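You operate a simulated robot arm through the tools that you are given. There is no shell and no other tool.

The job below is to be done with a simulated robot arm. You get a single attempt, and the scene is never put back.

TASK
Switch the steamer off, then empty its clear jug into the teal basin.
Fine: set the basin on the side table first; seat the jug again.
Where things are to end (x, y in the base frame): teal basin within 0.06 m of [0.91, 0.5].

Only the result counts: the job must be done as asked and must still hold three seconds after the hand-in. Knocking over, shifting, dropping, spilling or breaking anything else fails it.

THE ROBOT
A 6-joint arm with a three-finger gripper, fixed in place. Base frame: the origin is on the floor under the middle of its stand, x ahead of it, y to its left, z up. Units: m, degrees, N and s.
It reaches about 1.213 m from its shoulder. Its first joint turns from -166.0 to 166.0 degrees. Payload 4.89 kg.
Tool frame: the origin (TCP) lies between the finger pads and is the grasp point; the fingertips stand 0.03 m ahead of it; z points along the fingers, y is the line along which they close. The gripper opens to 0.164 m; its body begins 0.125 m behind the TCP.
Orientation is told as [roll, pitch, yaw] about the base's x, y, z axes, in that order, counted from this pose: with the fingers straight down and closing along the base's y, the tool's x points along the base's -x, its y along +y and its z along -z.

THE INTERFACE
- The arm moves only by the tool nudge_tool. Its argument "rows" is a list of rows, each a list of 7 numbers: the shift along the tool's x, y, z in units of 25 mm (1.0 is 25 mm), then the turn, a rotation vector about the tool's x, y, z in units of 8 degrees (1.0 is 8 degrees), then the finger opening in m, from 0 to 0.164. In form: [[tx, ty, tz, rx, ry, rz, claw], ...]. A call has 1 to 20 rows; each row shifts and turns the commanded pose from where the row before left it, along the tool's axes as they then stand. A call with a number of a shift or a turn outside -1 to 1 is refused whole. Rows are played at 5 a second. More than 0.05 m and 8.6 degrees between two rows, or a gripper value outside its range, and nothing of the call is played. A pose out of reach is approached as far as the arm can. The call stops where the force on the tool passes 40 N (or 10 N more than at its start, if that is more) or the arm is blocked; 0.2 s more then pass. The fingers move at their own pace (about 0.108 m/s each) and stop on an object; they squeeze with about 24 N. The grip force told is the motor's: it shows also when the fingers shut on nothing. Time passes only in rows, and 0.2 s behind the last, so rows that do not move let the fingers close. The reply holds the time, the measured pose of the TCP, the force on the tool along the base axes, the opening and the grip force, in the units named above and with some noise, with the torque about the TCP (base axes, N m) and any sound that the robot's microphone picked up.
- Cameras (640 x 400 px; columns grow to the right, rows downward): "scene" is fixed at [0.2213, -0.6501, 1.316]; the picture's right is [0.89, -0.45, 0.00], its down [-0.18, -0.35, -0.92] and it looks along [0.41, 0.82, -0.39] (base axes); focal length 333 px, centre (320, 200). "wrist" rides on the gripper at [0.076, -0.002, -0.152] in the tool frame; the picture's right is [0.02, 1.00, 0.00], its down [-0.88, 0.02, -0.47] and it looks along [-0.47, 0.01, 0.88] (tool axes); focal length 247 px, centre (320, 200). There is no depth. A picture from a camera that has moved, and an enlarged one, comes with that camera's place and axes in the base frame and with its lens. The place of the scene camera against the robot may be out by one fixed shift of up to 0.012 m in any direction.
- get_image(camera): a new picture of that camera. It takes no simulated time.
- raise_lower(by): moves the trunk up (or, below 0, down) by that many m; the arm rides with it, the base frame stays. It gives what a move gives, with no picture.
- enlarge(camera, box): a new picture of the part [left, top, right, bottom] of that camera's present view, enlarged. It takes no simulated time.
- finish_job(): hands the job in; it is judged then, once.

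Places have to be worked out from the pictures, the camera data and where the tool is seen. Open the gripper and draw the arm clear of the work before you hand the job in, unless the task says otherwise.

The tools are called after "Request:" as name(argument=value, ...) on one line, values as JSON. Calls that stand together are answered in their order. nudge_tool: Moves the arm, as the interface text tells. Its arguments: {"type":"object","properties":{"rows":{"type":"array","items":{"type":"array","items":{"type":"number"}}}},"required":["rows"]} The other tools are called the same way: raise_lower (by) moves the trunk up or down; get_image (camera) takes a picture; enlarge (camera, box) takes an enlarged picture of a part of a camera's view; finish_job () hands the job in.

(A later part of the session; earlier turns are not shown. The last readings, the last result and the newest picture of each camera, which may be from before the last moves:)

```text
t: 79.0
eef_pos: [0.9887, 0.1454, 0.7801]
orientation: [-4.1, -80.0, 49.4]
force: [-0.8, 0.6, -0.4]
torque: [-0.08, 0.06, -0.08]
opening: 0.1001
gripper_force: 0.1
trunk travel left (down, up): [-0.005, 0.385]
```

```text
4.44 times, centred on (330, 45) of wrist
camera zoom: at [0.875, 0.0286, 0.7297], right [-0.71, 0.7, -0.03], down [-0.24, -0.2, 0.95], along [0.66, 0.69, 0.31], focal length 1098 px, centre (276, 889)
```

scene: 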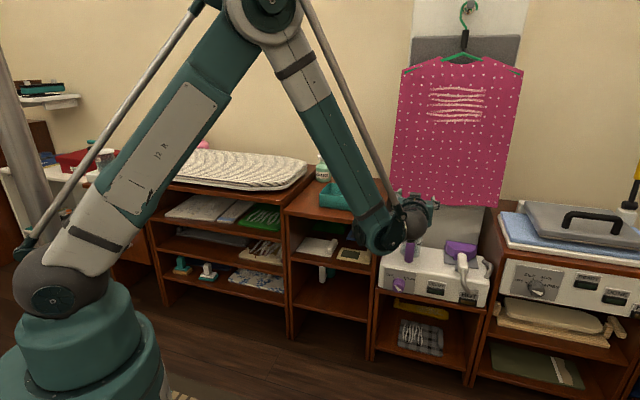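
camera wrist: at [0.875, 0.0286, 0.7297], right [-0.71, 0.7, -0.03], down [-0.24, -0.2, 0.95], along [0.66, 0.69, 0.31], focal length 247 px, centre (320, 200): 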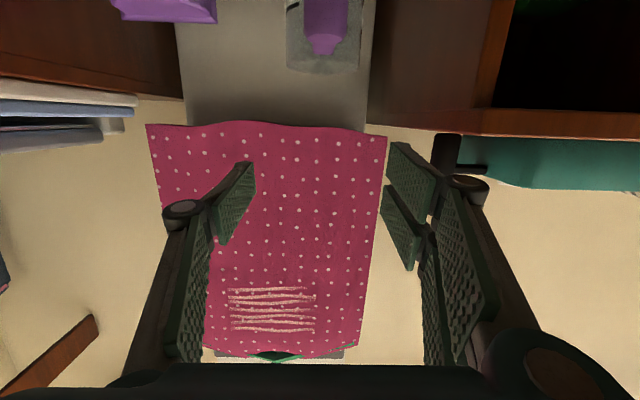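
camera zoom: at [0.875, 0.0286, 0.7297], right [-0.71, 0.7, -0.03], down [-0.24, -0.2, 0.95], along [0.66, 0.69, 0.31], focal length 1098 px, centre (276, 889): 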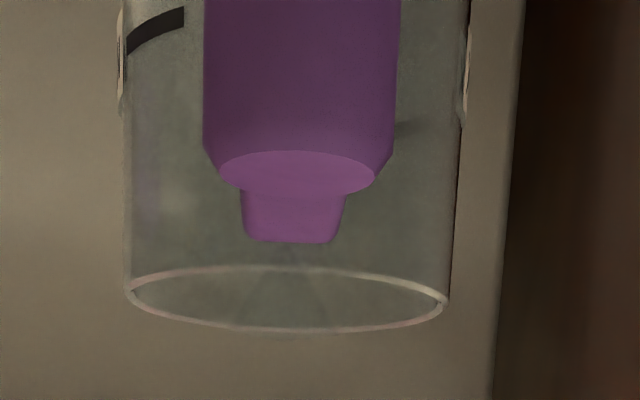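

Triangulation puts the handle post at [1.042, 0.2015] with its top at z ≈ 0.665, and the jug rim at about the same height. I move forward above the handle and start straddling it from above.

Request:
nudge_tool(rows=[[-0.176, 0.03, 0.994, 0, 0, 0, 0.1], [-0.176, 0.03, 0.994, 0, 0, 0, 0.1], [-0.176, 0.03, 0.994, 0, 0, 0, 0.1], [0.9, 0, 0.159, 0, 0, 0, 0.1], [0.9, 0, 0.159, 0, 0, 0, 0.1]])

Request:
get_image(camera="wrist")

Request:
enlarge(camera="scene", box=[350, 180, 510, 310])

```text
t: 80.2
eef_pos: [1.0422, 0.2004, 0.7339]
orientation: [-4.0, -80.0, 49.4]
force: [-0.8, 0.3, 1.0]
torque: [-0.09, 0.08, -0.11]
opening: 0.1
gripper_force: 0.0
trunk travel left (down, up): [-0.005, 0.385]
```

```text
taken
camera wrist: at [0.9287, 0.083, 0.6845], right [-0.71, 0.7, -0.03], down [-0.24, -0.2, 0.95], along [0.66, 0.69, 0.31], focal length 247 px, centre (320, 200)
```

wrist: 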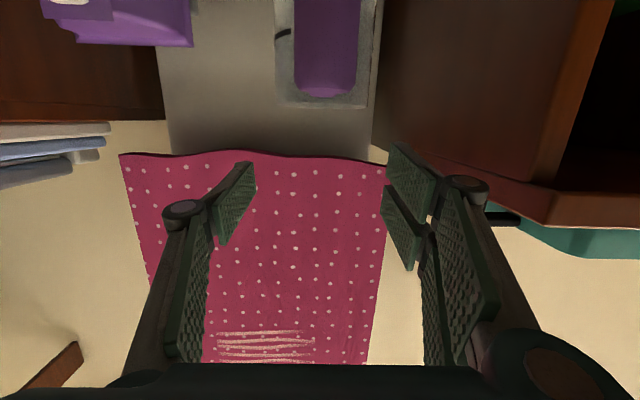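

```text
3.08 times, centred on (430, 245) of scene
camera zoom: at [0.2213, -0.6501, 1.316], right [0.89, -0.45, 0.0], down [-0.18, -0.35, -0.92], along [0.41, 0.82, -0.39], focal length 1024 px, centre (-18, 62)
```

zoom: 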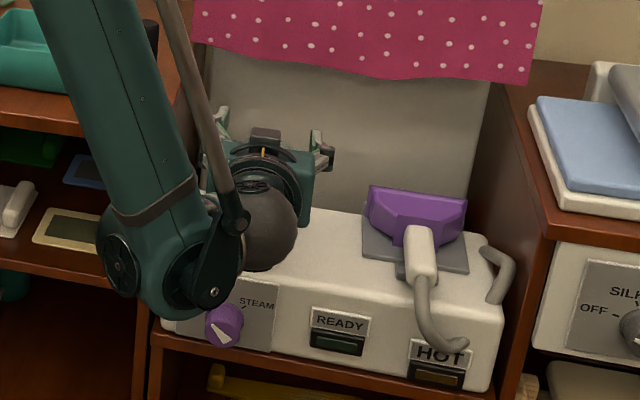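

The handle sits about 4 mm to the left (+y) of the hand's centre line. I correct that and descend the remaining 110 mm around the post with the fingers open.

Request:
nudge_tool(rows=[[0, 0.15, 0, 0, 0, 0, 0.1], [0.9, 0, 0.159, 0, 0, 0, 0.1], [0.9, 0, 0.159, 0, 0, 0, 0.1], [0.9, 0, 0.159, 0, 0, 0, 0.1]])

Request:
get_image(camera="wrist")

```text
t: 81.2
eef_pos: [1.0404, 0.2004, 0.6666]
orientation: [-4.0, -80.1, 49.4]
force: [-0.2, 0.0, 1.1]
torque: [-0.08, 0.03, -0.03]
opening: 0.1001
gripper_force: 0.0
trunk travel left (down, up): [-0.005, 0.385]
```

```text
taken
camera wrist: at [0.9262, 0.0838, 0.6161], right [-0.71, 0.7, -0.03], down [-0.24, -0.2, 0.95], along [0.66, 0.69, 0.31], focal length 247 px, centre (320, 200)
```

wrist: 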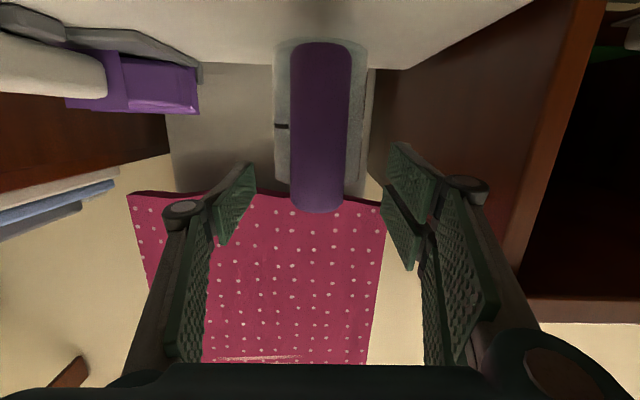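

The post runs through the middle of the grip, within about 1–2 mm. I go down the last 45 mm.

Request:
nudge_tool(rows=[[0.9, -0.04, 0.159, 0, 0, 0, 0.1], [0.9, 0, 0.159, 0, 0, 0, 0.09], [0, 0, 0, 0, 0, 0, 0.08]])

Request:
get_image(camera="wrist")

Request:
enlarge(camera="scene", box=[350, 180, 510, 310])

```text
t: 82.0
eef_pos: [1.0409, 0.2006, 0.6191]
orientation: [-4.1, -80.0, 49.3]
force: [-0.6, -0.3, 0.4]
torque: [0.0, 0.02, -0.04]
opening: 0.08
gripper_force: 0.2
trunk travel left (down, up): [-0.005, 0.385]
```

```text
taken
camera wrist: at [0.9267, 0.0838, 0.5705], right [-0.71, 0.7, -0.03], down [-0.24, -0.2, 0.95], along [0.66, 0.69, 0.31], focal length 247 px, centre (320, 200)
```

wrist: 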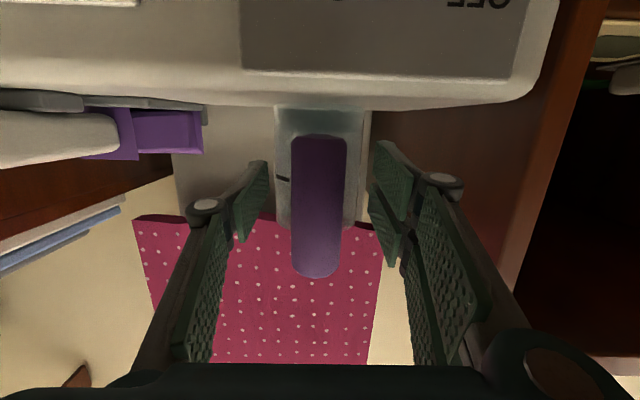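

```text
3.08 times, centred on (430, 245) of scene
camera zoom: at [0.2213, -0.6501, 1.316], right [0.89, -0.45, 0.0], down [-0.18, -0.35, -0.92], along [0.41, 0.82, -0.39], focal length 1024 px, centre (-18, 62)
```

zoom: 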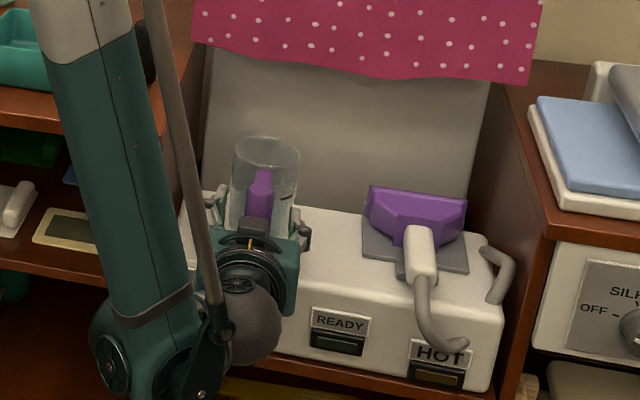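

The post is about 2 mm toward the thumb side; I correct that and close stepwise.

Request:
nudge_tool(rows=[[0, -0.075, 0, 0, 0, 0, 0.06], [0, 0, 0, 0, 0, 0, 0.05], [0, 0, 0, 0, 0, 0, 0.044], [0, 0, 0, 0, 0, 0, 0.04]])

Request:
enlarge(camera="wrist", box=[230, 100, 410, 300])

```text
t: 83.0
eef_pos: [1.0434, 0.2003, 0.6212]
orientation: [-4.1, -80.0, 49.3]
force: [-0.6, -0.1, -0.2]
torque: [-0.03, -0.02, -0.03]
opening: 0.0403
gripper_force: 0.0
trunk travel left (down, up): [-0.005, 0.385]
```

```text
2.00 times, centred on (320, 200) of wrist
camera zoom: at [0.9281, 0.0828, 0.5704], right [-0.71, 0.7, -0.03], down [-0.24, -0.2, 0.95], along [0.66, 0.69, 0.31], focal length 494 px, centre (320, 200)
```

zoom: 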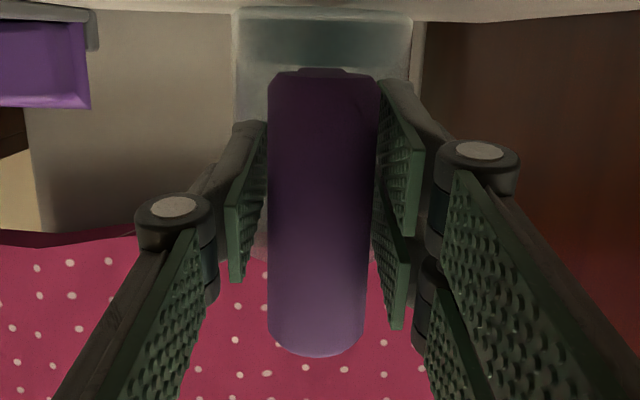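

Nearly touching and well centred. I close fully on the handle.

Request:
nudge_tool(rows=[[0, 0, 0, 0, 0, 0, 0.037], [0, 0, 0, 0, 0, 0, 0.034], [0, 0, 0, 0, 0, 0, 0.025], [0, 0, 0, 0, 0, 0, 0.015]])

Request:
enlarge(camera="wrist", box=[230, 100, 410, 300])

Request:
enlarge(camera="scene", box=[380, 200, 460, 260])

```text
t: 84.0
eef_pos: [1.0418, 0.2005, 0.6204]
orientation: [-4.0, -79.9, 49.2]
force: [-0.4, 0.3, 2.6]
torque: [0.44, 0.01, 0.06]
opening: 0.0305
gripper_force: 24.0
trunk travel left (down, up): [-0.005, 0.385]
```

```text
2.00 times, centred on (320, 200) of wrist
camera zoom: at [0.9281, 0.0829, 0.5705], right [-0.71, 0.7, -0.03], down [-0.24, -0.2, 0.95], along [0.66, 0.69, 0.31], focal length 494 px, centre (320, 200)
```

zoom: 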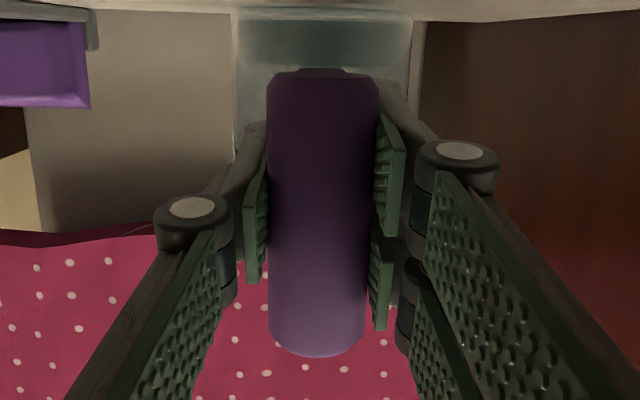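

```text
6.67 times, centred on (420, 230) of scene
camera zoom: at [0.2213, -0.6501, 1.316], right [0.89, -0.45, 0.0], down [-0.18, -0.35, -0.92], along [0.41, 0.82, -0.39], focal length 2220 px, centre (-347, 0)
```

zoom: 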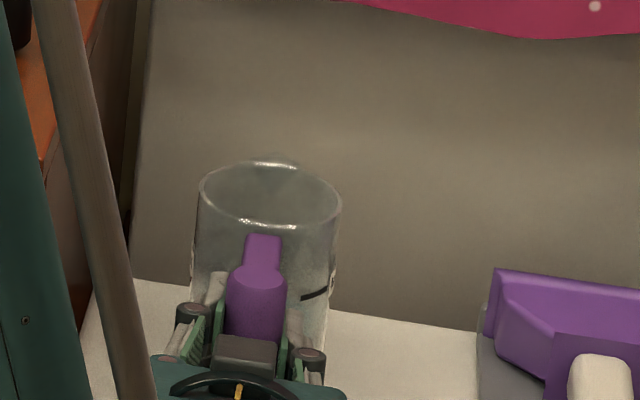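

The jug's handle is gripped with 24 N; the grasp pose [1.042, 0.2005, 0.620] is my reference for reseating. I lift straight up slowly by 30 mm and check the load and level.

Request:
nudge_tool(rows=[[-0.197, 0, -0.035, 0, 0, 0, 0.01], [-0.295, 0, -0.052, 0, 0, 0, 0.01], [-0.295, 0, -0.052, 0, 0, 0, 0.01], [-0.394, 0, -0.07, 0, 0, 0, 0.01], [0, 0, 0, 0, 0, 0, 0.01], [0, 0, 0, 0, 0, 0, 0.01]])

Request:
enlarge(camera="scene", box=[370, 190, 470, 270])

Request:
enlarge(camera="wrist", box=[230, 60, 410, 300])

```text
t: 85.5
eef_pos: [1.0424, 0.2013, 0.6482]
orientation: [-4.0, -80.0, 49.3]
force: [1.2, -0.2, -3.5]
torque: [-0.12, 0.16, 0.01]
opening: 0.0303
gripper_force: 23.6
trunk travel left (down, up): [-0.005, 0.385]
```

```text
5.00 times, centred on (420, 230) of scene
camera zoom: at [0.2213, -0.6501, 1.316], right [0.89, -0.45, 0.0], down [-0.18, -0.35, -0.92], along [0.41, 0.82, -0.39], focal length 1665 px, centre (-180, 50)
```

zoom: 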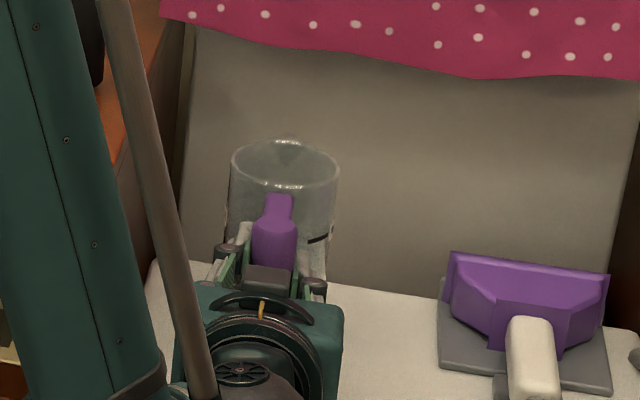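

```text
1.67 times, centred on (320, 180) of wrist
camera zoom: at [0.9275, 0.0841, 0.5996], right [-0.71, 0.7, -0.03], down [-0.24, -0.2, 0.95], along [0.66, 0.69, 0.31], focal length 412 px, centre (320, 233)
```

zoom: 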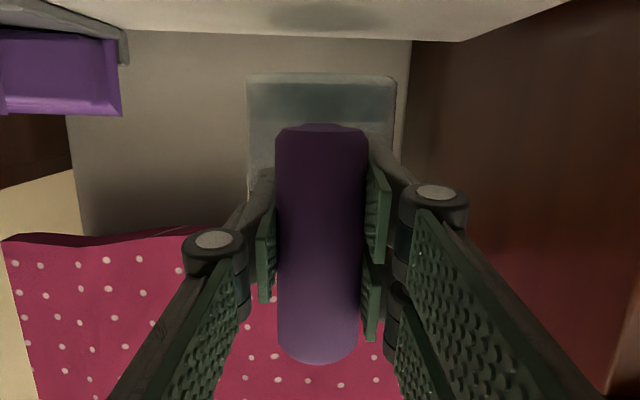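

The jug hangs level, at about 0.4 kg with a shallow fill. The shirt's hem hangs around n ≈ 1.1 m above it, so I raise the jug while drawing it slightly back toward the robot.

Request:
nudge_tool(rows=[[-0.59, 0, -0.104, 0, 0, 0, 0.01], [-0.718, 0, -0.533, 0, 0, 0, 0.01], [-0.718, 0, -0.533, 0, 0, 0, 0.01], [-0.718, 0, -0.533, 0, 0, 0, 0.01], [-0.718, 0, -0.533, 0, 0, 0, 0.01], [-0.718, 0, -0.533, 0, 0, 0, 0.01], [-0.788, 0, -0.14, 0, 0, 0, 0.01], [-0.788, 0, -0.14, 0, 0, 0, 0.01], [-0.788, 0, -0.14, 0, 0, 0, 0.01], [-0.788, 0, -0.14, 0, 0, 0, 0.01], [-0.788, 0, -0.14, 0, 0, 0, 0.01], [-0.788, 0, -0.14, 0, 0, 0, 0.01]])

Request:
get_image(camera="scene")

Request:
get_image(camera="wrist")

```text
t: 88.0
eef_pos: [1.0038, 0.1677, 0.8846]
orientation: [-4.0, -80.0, 49.3]
force: [1.0, 0.0, -3.9]
torque: [-0.14, 0.1, 0.05]
opening: 0.0302
gripper_force: 24.6
trunk travel left (down, up): [-0.005, 0.385]
```

```text
taken
```

scene: 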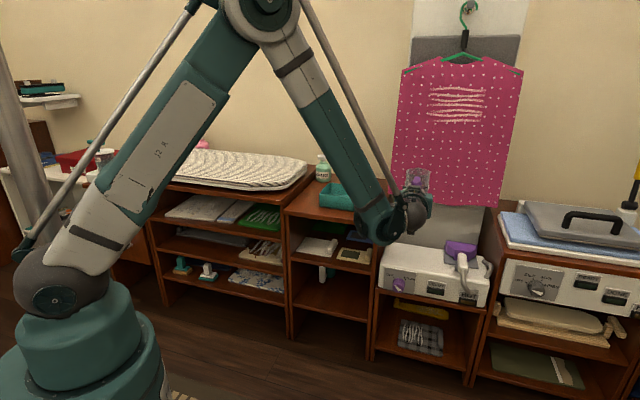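

```text
taken
camera wrist: at [0.8905, 0.0508, 0.8339], right [-0.71, 0.7, -0.03], down [-0.24, -0.2, 0.95], along [0.66, 0.69, 0.31], focal length 247 px, centre (320, 200)
```

wrist: 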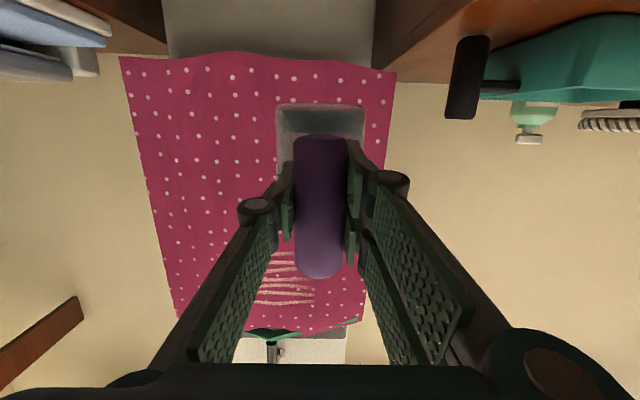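

All steady. I raise to z ≈ 1.01 and then carry the jug left 0.313 m until it is in line with the basin.

Request:
nudge_tool(rows=[[-0.82, 0, -0.145, 0, 0, 0, 0.01], [-0.82, 0, -0.145, 0, 0, 0, 0.01], [-0.82, 0, -0.145, 0, 0, 0, 0.01], [-0.82, 0, -0.145, 0, 0, 0, 0.01], [-0.82, 0, -0.145, 0, 0, 0, 0.01], [-0.82, 0, -0.145, 0, 0, 0, 0.01], [0, 0.5, 0, 0, 0, 0, 0.01], [0, 0.9, 0, 0, 0, 0, 0.01], [0, 0.9, 0, 0, 0, 0, 0.01], [0, 0.9, 0, 0, 0, 0, 0.01], [0, 0.9, 0, 0, 0, 0, 0.01], [0, 0.9, 0, 0, 0, 0, 0.01], [0, 0.9, 0, 0, 0, 0, 0.01], [0, 0.9, 0, 0, 0, 0, 0.01], [0, 0.9, 0, 0, 0, 0, 0.01], [0, 0.9, 0, 0, 0, 0, 0.01], [0, 0.9, 0, 0, 0, 0, 0.01], [0, 0.9, 0, 0, 0, 0, 0.01], [0, 0.9, 0, 0, 0, 0, 0.01], [0, 0.9, 0, 0, 0, 0, 0.01]])

Request:
get_image(camera="scene")

Request:
get_image(camera="wrist")

```text
t: 92.2
eef_pos: [0.7863, 0.3834, 1.0062]
orientation: [-4.0, -80.1, 49.1]
force: [1.2, -0.2, -4.2]
torque: [-0.11, 0.17, 0.11]
opening: 0.0303
gripper_force: 24.2
trunk travel left (down, up): [-0.005, 0.385]
```

```text
taken
```

scene: 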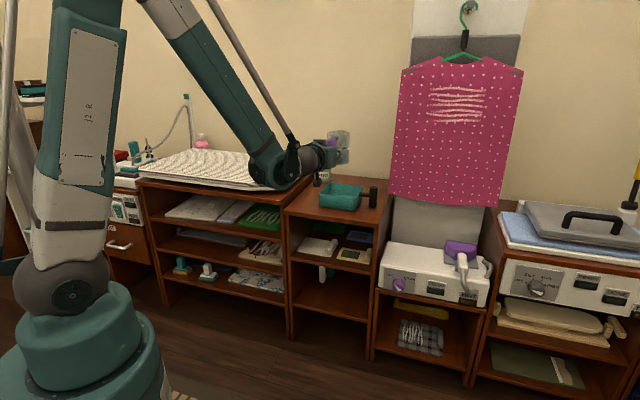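

```text
taken
camera wrist: at [0.6727, 0.2665, 0.956], right [-0.71, 0.7, -0.03], down [-0.24, -0.2, 0.95], along [0.66, 0.68, 0.31], focal length 247 px, centre (320, 200)
```

wrist: 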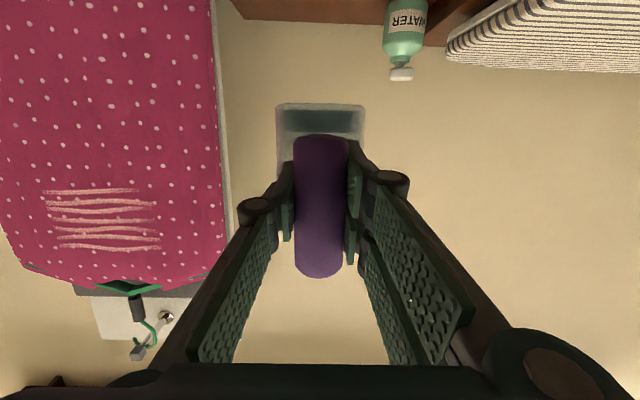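

The jug is upright above the basin line, 7 mm right of centre, which I correct. I tilt it forward to 56° while keeping the spout over the middle of the basin (n ≈ 0.98), then check.

Request:
nudge_tool(rows=[[0, 0.28, 0, 0, 0, 0, 0.01], [0.035, 0, -0.197, 0, 1, 0, 0.01], [0.025, 0, -0.076, 0, 1, 0, 0.01], [-0.018, 0, 0.036, 0, 1, 0, 0.01], [-0.089, 0, 0.133, 0, 1, 0, 0.01], [-0.193, 0, 0.214, 0, 1, 0, 0.01], [-0.306, 0, 0.257, 0, 1, 0, 0.01], [0, 0, 0, 0, 0, 0, 0.01]])

Request:
get_image(camera="wrist")

Request:
enlarge(camera="scene", box=[280, 110, 400, 230])

```text
t: 94.0
eef_pos: [0.7921, 0.4003, 1.0069]
orientation: [-0.8, -31.9, 45.8]
force: [-0.6, 0.2, -2.8]
torque: [-0.02, 0.06, 0.02]
opening: 0.0304
gripper_force: 24.4
trunk travel left (down, up): [-0.005, 0.385]
```

```text
taken
camera wrist: at [0.6896, 0.2952, 1.094], right [-0.72, 0.69, -0.02], down [0.33, 0.37, 0.87], along [0.61, 0.62, -0.5], focal length 247 px, centre (320, 200)
```

wrist: 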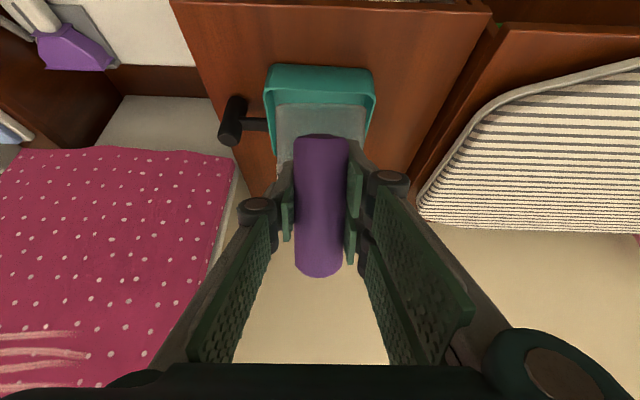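

```text
3.33 times, centred on (340, 170) of scene
camera zoom: at [0.2213, -0.6501, 1.316], right [0.89, -0.45, 0.0], down [-0.18, -0.35, -0.92], along [0.41, 0.82, -0.39], focal length 1110 px, centre (253, 300)
```

zoom: 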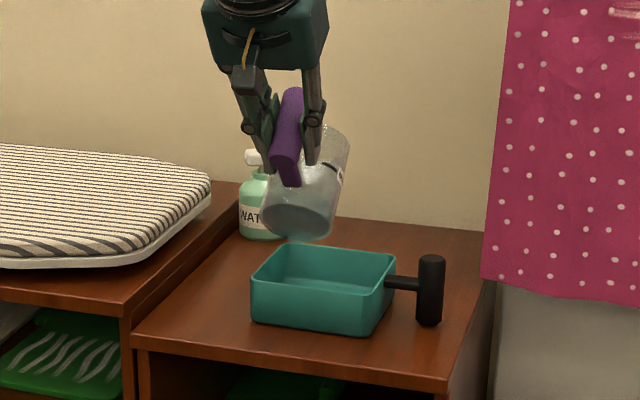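

At 48° tilt the mouth is still up and nothing has spilled. I keep tilting, slowly now, to about 80° with pauses, holding the spout over the basin.

Request:
nudge_tool(rows=[[-0.363, 0, 0.227, 0, 1, 0, 0.01], [-0.555, 0, 0.247, 0, 1, 0, 0.01], [0, 0, 0, 0, 0, 0, 0.01], [-0.335, 0, 0.096, 0, 0.5, 0, 0.01], [0, 0, 0, 0, 0, 0, 0.01], [-0.34, 0, 0.072, 0, 0.5, 0, 0.01], [0, 0, 0, 0, 0, 0, 0.01], [-0.38, 0, 0.053, 0, 0.5, 0, 0.01], [0, 0, 0, 0, 0, 0, 0.01]])

Request:
get_image(camera="wrist")

Request:
enlarge(camera="scene", box=[280, 110, 400, 230])

```text
t: 96.0
eef_pos: [0.8298, 0.4355, 1.0044]
orientation: [-0.8, -4.0, 45.4]
force: [0.3, -0.1, -2.4]
torque: [0.02, -0.07, -0.03]
opening: 0.0304
gripper_force: 23.8
trunk travel left (down, up): [-0.005, 0.385]
```

```text
taken
camera wrist: at [0.7681, 0.3746, 1.1509], right [-0.73, 0.69, -0.01], down [0.58, 0.62, 0.53], along [0.37, 0.38, -0.85], focal length 247 px, centre (320, 200)
```

wrist: 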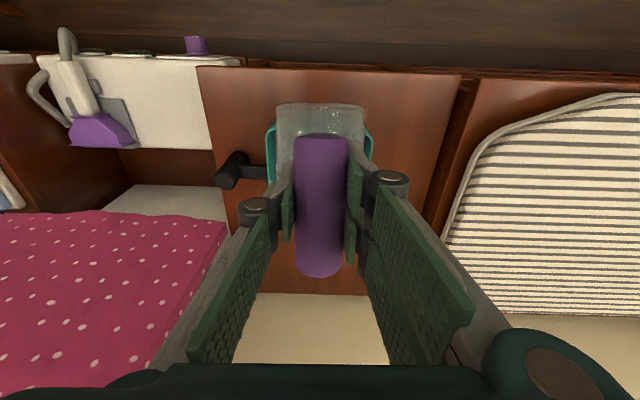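

```text
3.33 times, centred on (340, 170) of scene
camera zoom: at [0.2213, -0.6501, 1.316], right [0.89, -0.45, 0.0], down [-0.18, -0.35, -0.92], along [0.41, 0.82, -0.39], focal length 1110 px, centre (253, 300)
```

zoom: 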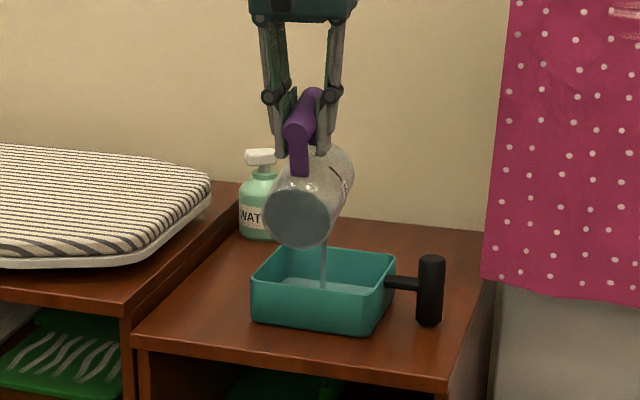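

A stream is falling into the middle of the basin. I hold briefly and then tilt on slowly so everything drains.

Request:
nudge_tool(rows=[[0, 0, 0, 0, 0, 0, 0.01], [0, 0, 0, 0, 0, 0, 0.01], [0, 0, 0, 0, 0, 0, 0.01], [-0.383, 0, 0.027, 0, 0.5, 0, 0.01], [0, 0, 0, 0, 0, 0, 0.01], [0, 0, 0, 0, 0, 0, 0.01], [-0.414, 0, 0, 0, 0.5, 0, 0.01], [0, 0, 0, 0, 0, 0, 0.01], [0, 0, 0, 0, 0, 0, 0.01], [-0.414, 0, -0.029, 0, 0.5, 0, 0.01], [0, 0, 0, 0, 0, 0, 0.01], [0, 0, 0, 0, 0, 0, 0.01]])

Request:
get_image(camera="wrist")

Request:
enlarge(camera="scene", box=[280, 110, 400, 230])

```text
t: 98.7
eef_pos: [0.8506, 0.4579, 1.0063]
orientation: [-0.7, 8.0, 45.1]
force: [0.4, -0.2, -4.2]
torque: [0.05, -0.03, -0.03]
opening: 0.0303
gripper_force: 24.1
trunk travel left (down, up): [-0.005, 0.385]
```

```text
taken
camera wrist: at [0.8116, 0.42, 1.1662], right [-0.73, 0.69, -0.01], down [0.64, 0.68, 0.35], along [0.24, 0.24, -0.94], focal length 247 px, centre (320, 200)
```

wrist: 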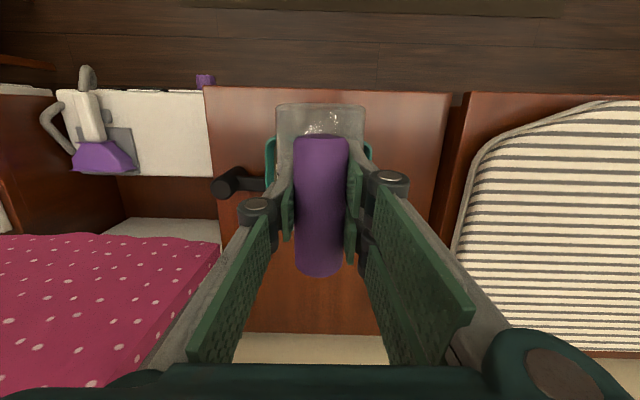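

```text
3.33 times, centred on (340, 170) of scene
camera zoom: at [0.2213, -0.6501, 1.316], right [0.89, -0.45, 0.0], down [-0.18, -0.35, -0.92], along [0.41, 0.82, -0.39], focal length 1110 px, centre (253, 300)
```

zoom: 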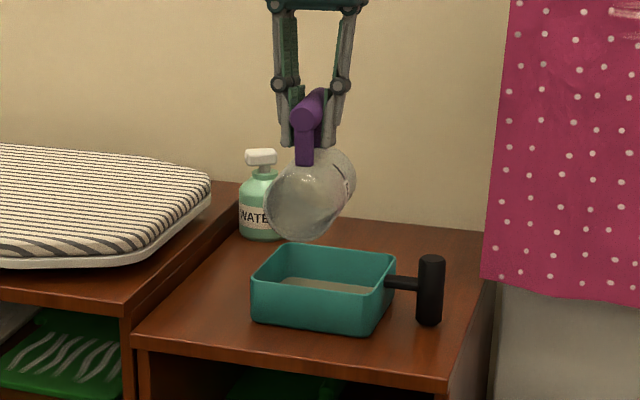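

The stream has stopped and water stands in the basin. I go further, to about 104° tilt, and hold a couple of seconds so the last drops drain.

Request:
nudge_tool(rows=[[-0.428, 0, -0.06, 0, 0.5, 0, 0.01], [0, 0, 0, 0, 0, 0, 0.01], [-0.423, 0, -0.09, 0, 0.5, 0, 0.01], [0, 0, 0, 0, 0, 0, 0.01], [-0.427, 0, -0.122, 0, 0.5, 0, 0.01], [0, 0, 0, 0, 0, 0, 0.01], [-0.417, 0, -0.152, 0, 0.5, 0, 0.01], [0, 0, 0, 0, 0, 0, 0.01], [0, 0, 0, 0, 0, 0, 0.01], [0, 0, 0, 0, 0, 0, 0.01], [0, 0, 0, 0, 0, 0, 0.01], [0, 0, 0, 0, 0, 0, 0.01], [0, 0, 0, 0, 0, 0, 0.01], [0, 0, 0, 0, 0, 0, 0.01]])

Request:
enlarge(camera="wrist", box=[220, 60, 420, 260])

Request:
enlarge(camera="scene", box=[290, 130, 390, 220])

```text
t: 101.7
eef_pos: [0.8812, 0.4898, 1.0059]
orientation: [-0.8, 24.1, 44.9]
force: [0.4, 0.4, -2.5]
torque: [0.08, -0.04, 0.0]
opening: 0.0303
gripper_force: 24.1
trunk travel left (down, up): [-0.005, 0.385]
```

```text
2.00 times, centred on (320, 160) of wrist
camera zoom: at [0.8749, 0.4847, 1.1745], right [-0.72, 0.69, 0.0], down [0.69, 0.72, 0.07], along [0.05, 0.05, -1.0], focal length 494 px, centre (320, 280)
```

zoom: 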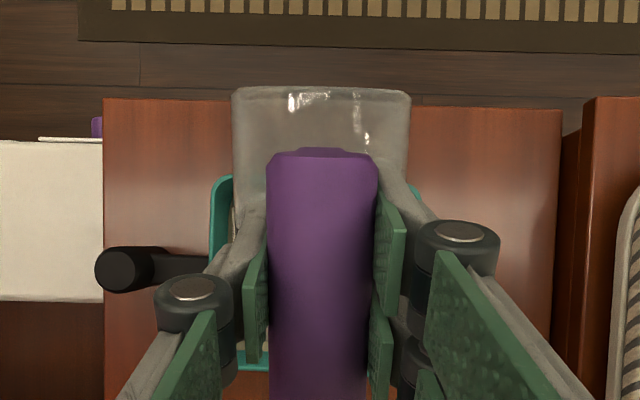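

```text
4.44 times, centred on (340, 175) of scene
camera zoom: at [0.2213, -0.6501, 1.316], right [0.89, -0.45, 0.0], down [-0.18, -0.35, -0.92], along [0.41, 0.82, -0.39], focal length 1480 px, centre (231, 311)
```

zoom: 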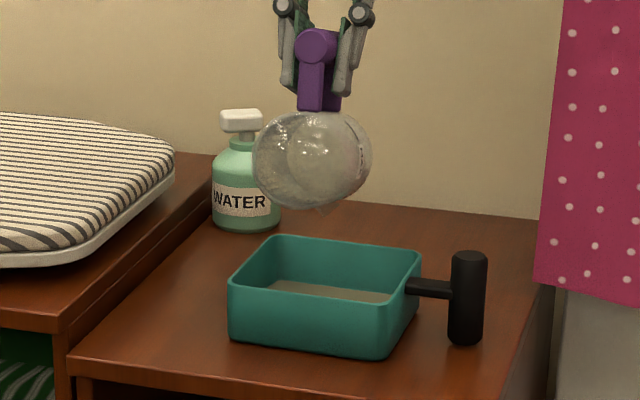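

The jug is empty and all the water is in the basin. I tilt the jug back upright along the reverse path.

Request:
nudge_tool(rows=[[0.815, 0, 0.363, 0, -1, 0, 0.01], [0.834, 0, 0.239, 0, -1, 0, 0.01], [0.82, 0, 0.115, 0, -1, 0, 0.01], [0.768, 0, 0, 0, -1, 0, 0.01], [0.689, 0, -0.097, 0, -1, 0, 0.01], [0.584, 0, -0.168, 0, -1, 0, 0.01], [0.468, 0, -0.208, 0, -1, 0, 0.01], [0.339, 0, -0.212, 0, -1, 0, 0.01], [0.221, 0, -0.185, 0, -1, 0, 0.01], [0.107, 0, -0.119, 0, -1, 0, 0.01], [0, 0, 0, 0, -1, 0, 0.01], [0, 0, 0, 0, -1, 0, 0.01], [0, 0, 0, 0, -1, 0, 0.01], [0, 0, 0, 0, 0, 0, 0.01]])

Request:
get_image(camera="wrist")

Request:
enlarge(camera="scene", box=[280, 110, 400, 230])

```text
t: 104.7
eef_pos: [0.7758, 0.3812, 1.0059]
orientation: [-4.2, -80.0, 49.5]
force: [-0.6, 0.6, -2.9]
torque: [-0.13, 0.11, -0.01]
opening: 0.0307
gripper_force: 23.8
trunk travel left (down, up): [-0.005, 0.385]
```

```text
taken
camera wrist: at [0.6612, 0.2644, 0.9557], right [-0.71, 0.7, -0.03], down [-0.24, -0.2, 0.95], along [0.66, 0.68, 0.31], focal length 247 px, centre (320, 200)
```

wrist: 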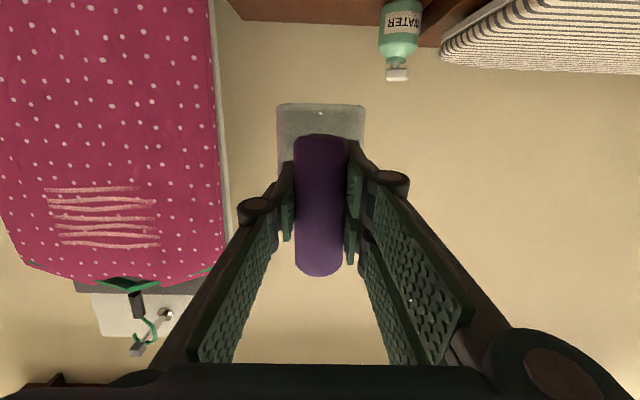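

```text
3.33 times, centred on (340, 170) of scene
camera zoom: at [0.2213, -0.6501, 1.316], right [0.89, -0.45, 0.0], down [-0.18, -0.35, -0.92], along [0.41, 0.82, -0.39], focal length 1110 px, centre (253, 300)
```

zoom: 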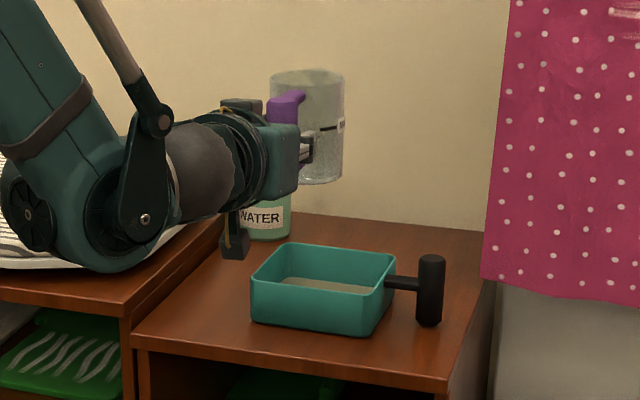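

The jug is upright and still seated identically in the grip. I carry it back right 0.315 m at the same height.

Request:
nudge_tool(rows=[[0, -0.5, 0, 0, 0, 0, 0.01], [0, -0.9, 0, 0, 0, 0, 0.01], [0, -0.9, 0, 0, 0, 0, 0.01], [0, -0.9, 0, 0, 0, 0, 0.01], [0, -0.9, 0, 0, 0, 0, 0.01], [0, -0.9, 0, 0, 0, 0, 0.01], [0, -0.9, 0, 0, 0, 0, 0.01], [0, -0.9, 0, 0, 0, 0, 0.01], [0, -0.9, 0, 0, 0, 0, 0.01], [0, -0.9, 0, 0, 0, 0, 0.01], [0, -0.9, 0, 0, 0, 0, 0.01], [0, -0.9, 0, 0, 0, 0, 0.01], [0, -0.9, 0, 0, 0, 0, 0.01], [0, -0.9, 0, 0, 0, 0, 0.01], [0, -0.44, 0, 0, 0, 0, 0.01], [0, 0, 0, 0, 0, 0, 0.01]])

```text
t: 108.0
eef_pos: [1.0016, 0.1598, 1.0102]
orientation: [-4.0, -80.0, 49.3]
force: [0.3, 0.1, -2.1]
torque: [-0.14, 0.09, 0.02]
opening: 0.0303
gripper_force: 24.4
trunk travel left (down, up): [-0.005, 0.385]
```

Back in line with the seat. I descend 0.24 m in front of the shirt and then check before moving in.

Request:
nudge_tool(rows=[[0.859, 0, 0.152, 0, 0, 0, 0.01], [0.859, 0, 0.152, 0, 0, 0, 0.01], [0.859, 0, 0.152, 0, 0, 0, 0.01], [0.859, 0, 0.152, 0, 0, 0, 0.01], [0.859, 0, 0.152, 0, 0, 0, 0.01], [0.859, 0, 0.152, 0, 0, 0, 0.01], [0.859, 0, 0.152, 0, 0, 0, 0.01], [0.859, 0, 0.152, 0, 0, 0, 0.01], [0.859, 0, 0.152, 0, 0, 0, 0.01], [0.859, 0, 0.152, 0, 0, 0, 0.01], [0.859, 0, 0.152, 0, 0, 0, 0.01], [0, 0, 0, 0, 0, 0, 0.01]])

Request:
get_image(camera="wrist")

Request:
enlarge(camera="scene", box=[350, 180, 510, 310])

```text
t: 110.7
eef_pos: [1.0036, 0.1574, 0.7697]
orientation: [-4.1, -80.0, 49.3]
force: [-0.7, -0.3, -2.8]
torque: [-0.14, 0.16, 0.0]
opening: 0.0305
gripper_force: 24.0
trunk travel left (down, up): [-0.005, 0.385]
```

```text
taken
camera wrist: at [0.8894, 0.0396, 0.718], right [-0.71, 0.7, -0.03], down [-0.24, -0.2, 0.95], along [0.66, 0.69, 0.31], focal length 247 px, centre (320, 200)
```

wrist: 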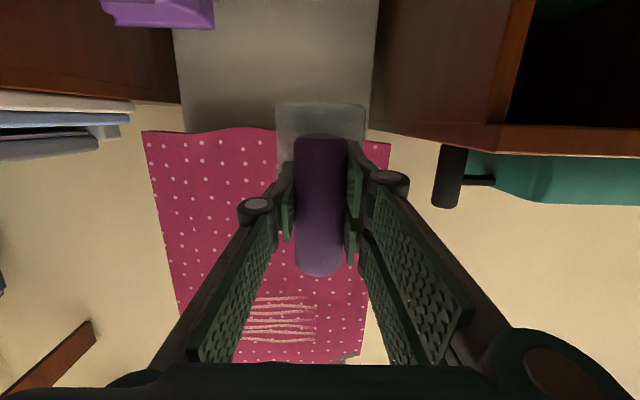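

```text
3.08 times, centred on (430, 245) of scene
camera zoom: at [0.2213, -0.6501, 1.316], right [0.89, -0.45, 0.0], down [-0.18, -0.35, -0.92], along [0.41, 0.82, -0.39], focal length 1024 px, centre (-18, 62)
```

zoom: 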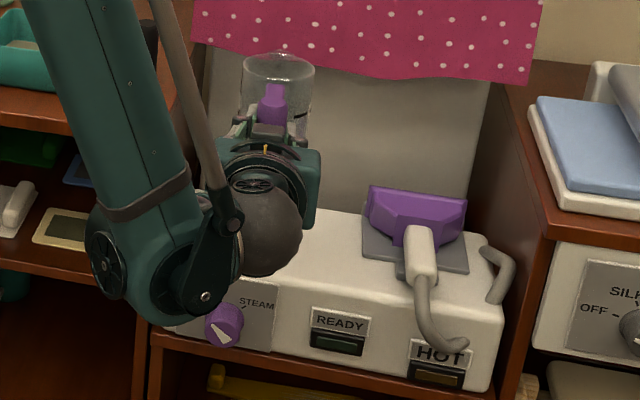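

Clear of everything. I move in over the seat while lowering to z ≈ 0.70, aiming for my recorded grasp spot.

Request:
nudge_tool(rows=[[0.471, 0.026, 0.552, 0, 0, 0, 0.01], [0.471, 0.026, 0.552, 0, 0, 0, 0.01], [0.471, 0.026, 0.552, 0, 0, 0, 0.01], [0.471, 0.026, 0.552, 0, 0, 0, 0.01], [0.471, 0.026, 0.552, 0, 0, 0, 0.01], [0, 0, 0, 0, 0, 0, 0.01], [0, 0, 0, 0, 0, 0, 0.01]])

Request:
get_image(camera="wrist")

```text
t: 112.2
eef_pos: [1.043, 0.2014, 0.6994]
orientation: [-4.0, -80.0, 49.3]
force: [0.6, -0.6, -3.0]
torque: [-0.11, 0.1, -0.03]
opening: 0.0304
gripper_force: 24.3
trunk travel left (down, up): [-0.005, 0.385]
```

```text
taken
camera wrist: at [0.9289, 0.0839, 0.6498], right [-0.71, 0.7, -0.03], down [-0.24, -0.2, 0.95], along [0.66, 0.69, 0.31], focal length 247 px, centre (320, 200)
```

wrist: 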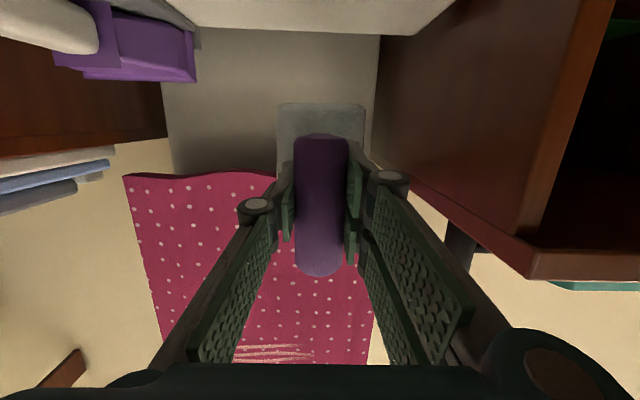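

Aligned with the reference within about 1 mm. I lower to about 2 cm above the seated height.

Request:
nudge_tool(rows=[[0.591, 0, 0.104, 0, 0, 0, 0.01], [0.591, 0, 0.104, 0, 0, 0, 0.01], [0.591, 0, 0.104, 0, 0, 0, 0.01], [0.591, 0, 0.104, 0, 0, 0, 0.01], [0, 0, 0, 0, 0, 0, 0.01], [0, 0, 0, 0, 0, 0, 0.01]])

Request:
enlarge(camera="scene", box=[380, 200, 460, 260])

Request:
enlarge(camera="wrist", box=[230, 40, 410, 200])

```text
t: 113.7
eef_pos: [1.0419, 0.2012, 0.6387]
orientation: [-4.0, -80.0, 49.3]
force: [0.3, -0.4, -2.6]
torque: [-0.12, 0.15, -0.03]
opening: 0.0304
gripper_force: 24.2
trunk travel left (down, up): [-0.005, 0.385]
```

```text
6.67 times, centred on (420, 230) of scene
camera zoom: at [0.2213, -0.6501, 1.316], right [0.89, -0.45, 0.0], down [-0.18, -0.35, -0.92], along [0.41, 0.82, -0.39], focal length 2220 px, centre (-347, 0)
```

zoom: 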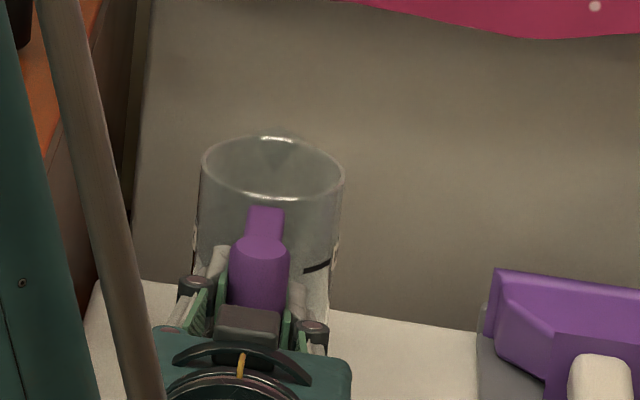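

```text
2.50 times, centred on (320, 120) of wrist
camera zoom: at [0.9277, 0.0829, 0.5889], right [-0.71, 0.7, -0.03], down [-0.24, -0.2, 0.95], along [0.66, 0.69, 0.31], focal length 617 px, centre (320, 400)
```

zoom: 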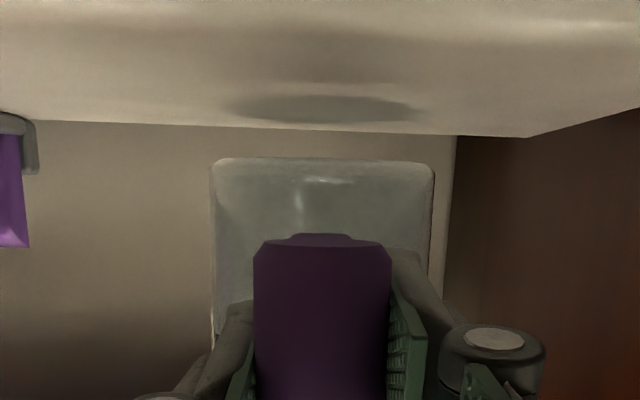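

The jug is centred over its seat mark. I lower the last 18 mm in small steps and watch for contact.

Request:
nudge_tool(rows=[[0.197, 0, 0.035, 0, 0, 0, 0.01], [0.197, 0, 0.035, 0, 0, 0, 0.01], [0.197, 0, 0.035, 0, 0, 0, 0.01], [0, 0, 0, 0, 0, 0, 0.01]])

```text
t: 114.7
eef_pos: [1.0413, 0.1999, 0.6231]
orientation: [-4.0, -79.9, 49.3]
force: [-0.2, 0.5, -2.6]
torque: [-0.13, 0.13, 0.0]
opening: 0.0303
gripper_force: 23.8
trunk travel left (down, up): [-0.005, 0.385]
```

Not yet touching at 0.623; I continue in 1.5 mm steps.

Request:
nudge_tool(rows=[[0.059, 0, 0.01, 0, 0, 0, 0.01], [0.059, 0, 0.01, 0, 0, 0, 0.01], [0, 0, 0, 0, 0, 0, 0.01]])

```text
t: 115.5
eef_pos: [1.0412, 0.2005, 0.6211]
orientation: [-3.9, -80.1, 49.1]
force: [1.8, 0.7, 2.9]
torque: [0.6, -0.21, -0.03]
opening: 0.0304
gripper_force: 24.0
trunk travel left (down, up): [-0.005, 0.385]
```

Contact: the force flipped from −2.6 to +2.9 N at the original height, so the jug is back on its seat. I open the fingers gently.

Request:
nudge_tool(rows=[[0, 0, 0, 0, 0, 0, 0.033], [0, 0, 0, 0, 0, 0, 0.038], [0, 0, 0, 0, 0, 0, 0.045], [0, 0, 0, 0, 0, 0, 0.06], [0, 0, 0, 0, 0, 0, 0.08], [0, 0, 0, 0, 0, 0, 0.1]])

Request:
enlarge(camera="scene", box=[380, 200, 460, 260])

Request:
get_image(camera="wrist")

```text
t: 116.8
eef_pos: [1.0416, 0.2006, 0.6219]
orientation: [-4.0, -80.1, 49.3]
force: [0.7, 0.4, 0.0]
torque: [0.02, 0.02, 0.01]
opening: 0.0999
gripper_force: 0.1
trunk travel left (down, up): [-0.005, 0.385]
```

```text
6.67 times, centred on (420, 230) of scene
camera zoom: at [0.2213, -0.6501, 1.316], right [0.89, -0.45, 0.0], down [-0.18, -0.35, -0.92], along [0.41, 0.82, -0.39], focal length 2220 px, centre (-347, 0)
```

zoom: 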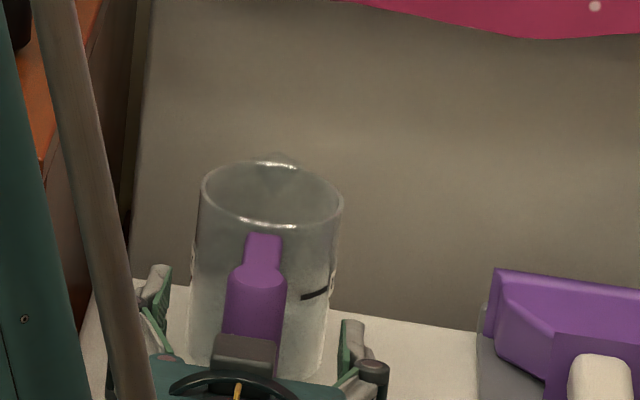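

```text
taken
camera wrist: at [0.9276, 0.0831, 0.5712], right [-0.71, 0.7, -0.03], down [-0.24, -0.2, 0.95], along [0.66, 0.69, 0.31], focal length 247 px, centre (320, 200)
```

wrist: 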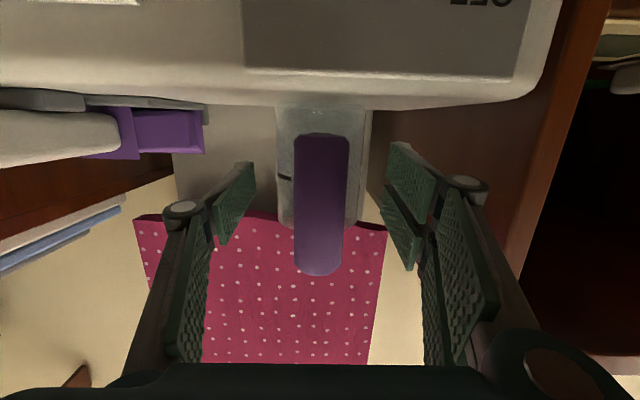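

The jug stands at its original place and height, and the hand is free. I rise straight up off the handle and then back away.

Request:
nudge_tool(rows=[[-0.5, 0, -0.088, 0, 0, 0, 0.1], [-0.9, 0, -0.159, 0, 0, 0, 0.1], [-0.9, 0, -0.159, 0, 0, 0, 0.1], [-0.9, 0, -0.159, 0, 0, 0, 0.1], [-0.9, 0, -0.159, 0, 0, 0, 0.1], [-0.9, 0, -0.159, 0, 0, 0, 0.1], [-0.9, 0, -0.159, 0, 0, 0, 0.1], [-0.9, 0, -0.159, 0, 0, 0, 0.1]])

Request:
nudge_tool(rows=[[-0.5, 0, -0.9, 0, 0, 0, 0.1], [-0.5, 0, -0.9, 0, 0, 0, 0.1], [-0.5, 0, -0.9, 0, 0, 0, 0.1], [-0.5, 0, -0.9, 0, 0, 0, 0.1], [-0.8, 0, -0.6, 0, 0, 0, 0.1], [-0.8, 0, -0.6, 0, 0, 0, 0.1], [-0.8, 0, -0.6, 0, 0, 0, 0.1], [-0.8, 0, -0.6, 0, 0, 0, 0.1], [-0.8, 0, -0.6, 0, 0, 0, 0.1], [-0.8, 0, -0.6, 0, 0, 0, 0.1]])

Request:
get_image(camera="scene")

```text
t: 118.7
eef_pos: [1.041, 0.2012, 0.7938]
orientation: [-3.9, -80.0, 49.2]
force: [1.2, -0.4, -2.3]
torque: [0.11, -0.06, 0.07]
opening: 0.1001
gripper_force: 0.1
trunk travel left (down, up): [-0.005, 0.385]
```

```text
t: 120.8
eef_pos: [0.936, 0.0978, 0.991]
orientation: [-4.0, -79.9, 49.3]
force: [1.3, -0.3, -0.2]
torque: [0.08, -0.04, 0.06]
opening: 0.1
gripper_force: 0.0
trunk travel left (down, up): [-0.005, 0.385]
```

```text
taken
```

scene: 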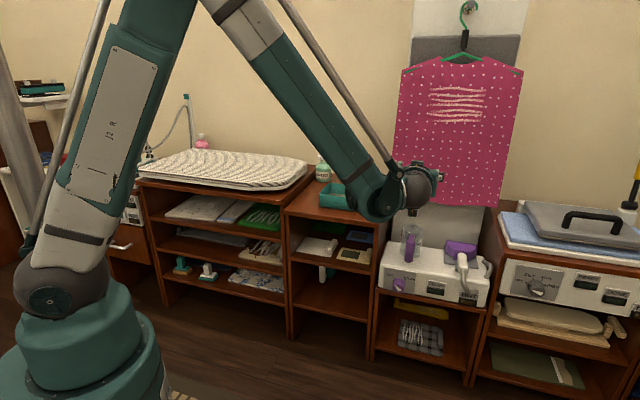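

The arm is off the work. I enlarge the scene to verify the steamer, jug and basin.

Request:
enlarge(camera="scene", box=[360, 200, 520, 320])

Request:
enlarge(camera="scene", box=[384, 265, 424, 295])

Request:
nudge_tool(rows=[[0, 0, 0, 0, 1, 0, 0.1], [0, 0, 0, 0, 1, 0, 0.1], [0, 0, 0, 0, 1, 0, 0.1], [0, 0, 0, 0, 1, 0, 0.1], [0, 0, 0, 0, 1, 0, 0.1], [0, 0, 0, 0, 1, 0, 0.1], [0, 0, 0, 0, 1, 0, 0.1], [0, 0, 0, 0, 1, 0, 0.1], [0, 0, 0, 0, 1, 0, 0.1], [0, 0, 0, 0, 1, 0, 0.1]])

Request:
get_image(camera="wrist")

```text
3.33 times, centred on (440, 260) of scene
camera zoom: at [0.2213, -0.6501, 1.316], right [0.89, -0.45, 0.0], down [-0.18, -0.35, -0.92], along [0.41, 0.82, -0.39], focal length 1110 px, centre (-80, 0)
```

zoom: 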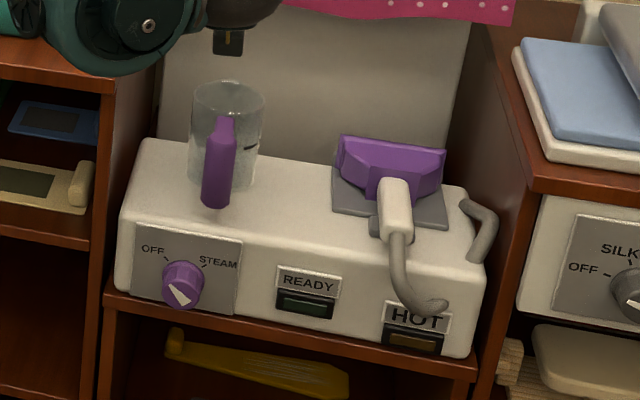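

```text
13.33 times, centred on (404, 280) of scene
camera zoom: at [0.2213, -0.6501, 1.316], right [0.89, -0.45, 0.0], down [-0.18, -0.35, -0.92], along [0.41, 0.82, -0.39], focal length 4439 px, centre (-800, -867)
```

zoom: 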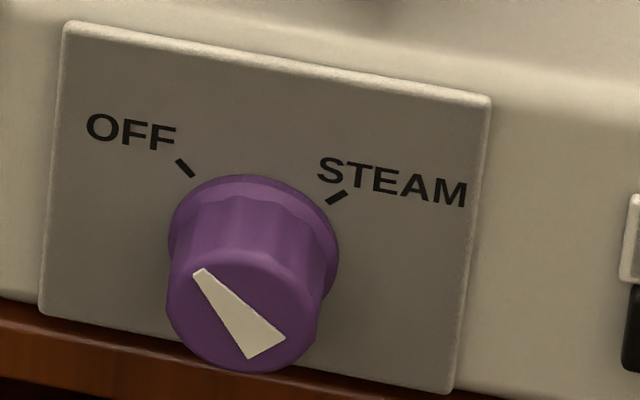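

```text
t: 123.0
eef_pos: [0.9344, 0.098, 0.9941]
orientation: [-0.6, 0.0, 45.3]
force: [-1.3, -1.4, 1.4]
torque: [0.27, -0.21, 0.03]
opening: 0.1003
gripper_force: 0.0
trunk travel left (down, up): [-0.005, 0.385]
```

```text
taken
camera wrist: at [0.8792, 0.0438, 1.1448], right [-0.73, 0.69, -0.01], down [0.6, 0.64, 0.47], along [0.33, 0.33, -0.88], focal length 247 px, centre (320, 200)
```

wrist: 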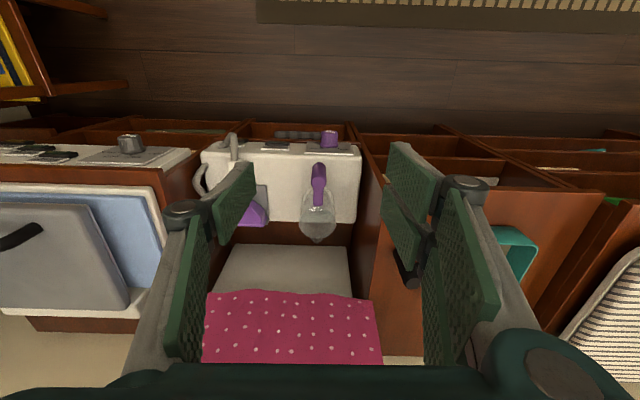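

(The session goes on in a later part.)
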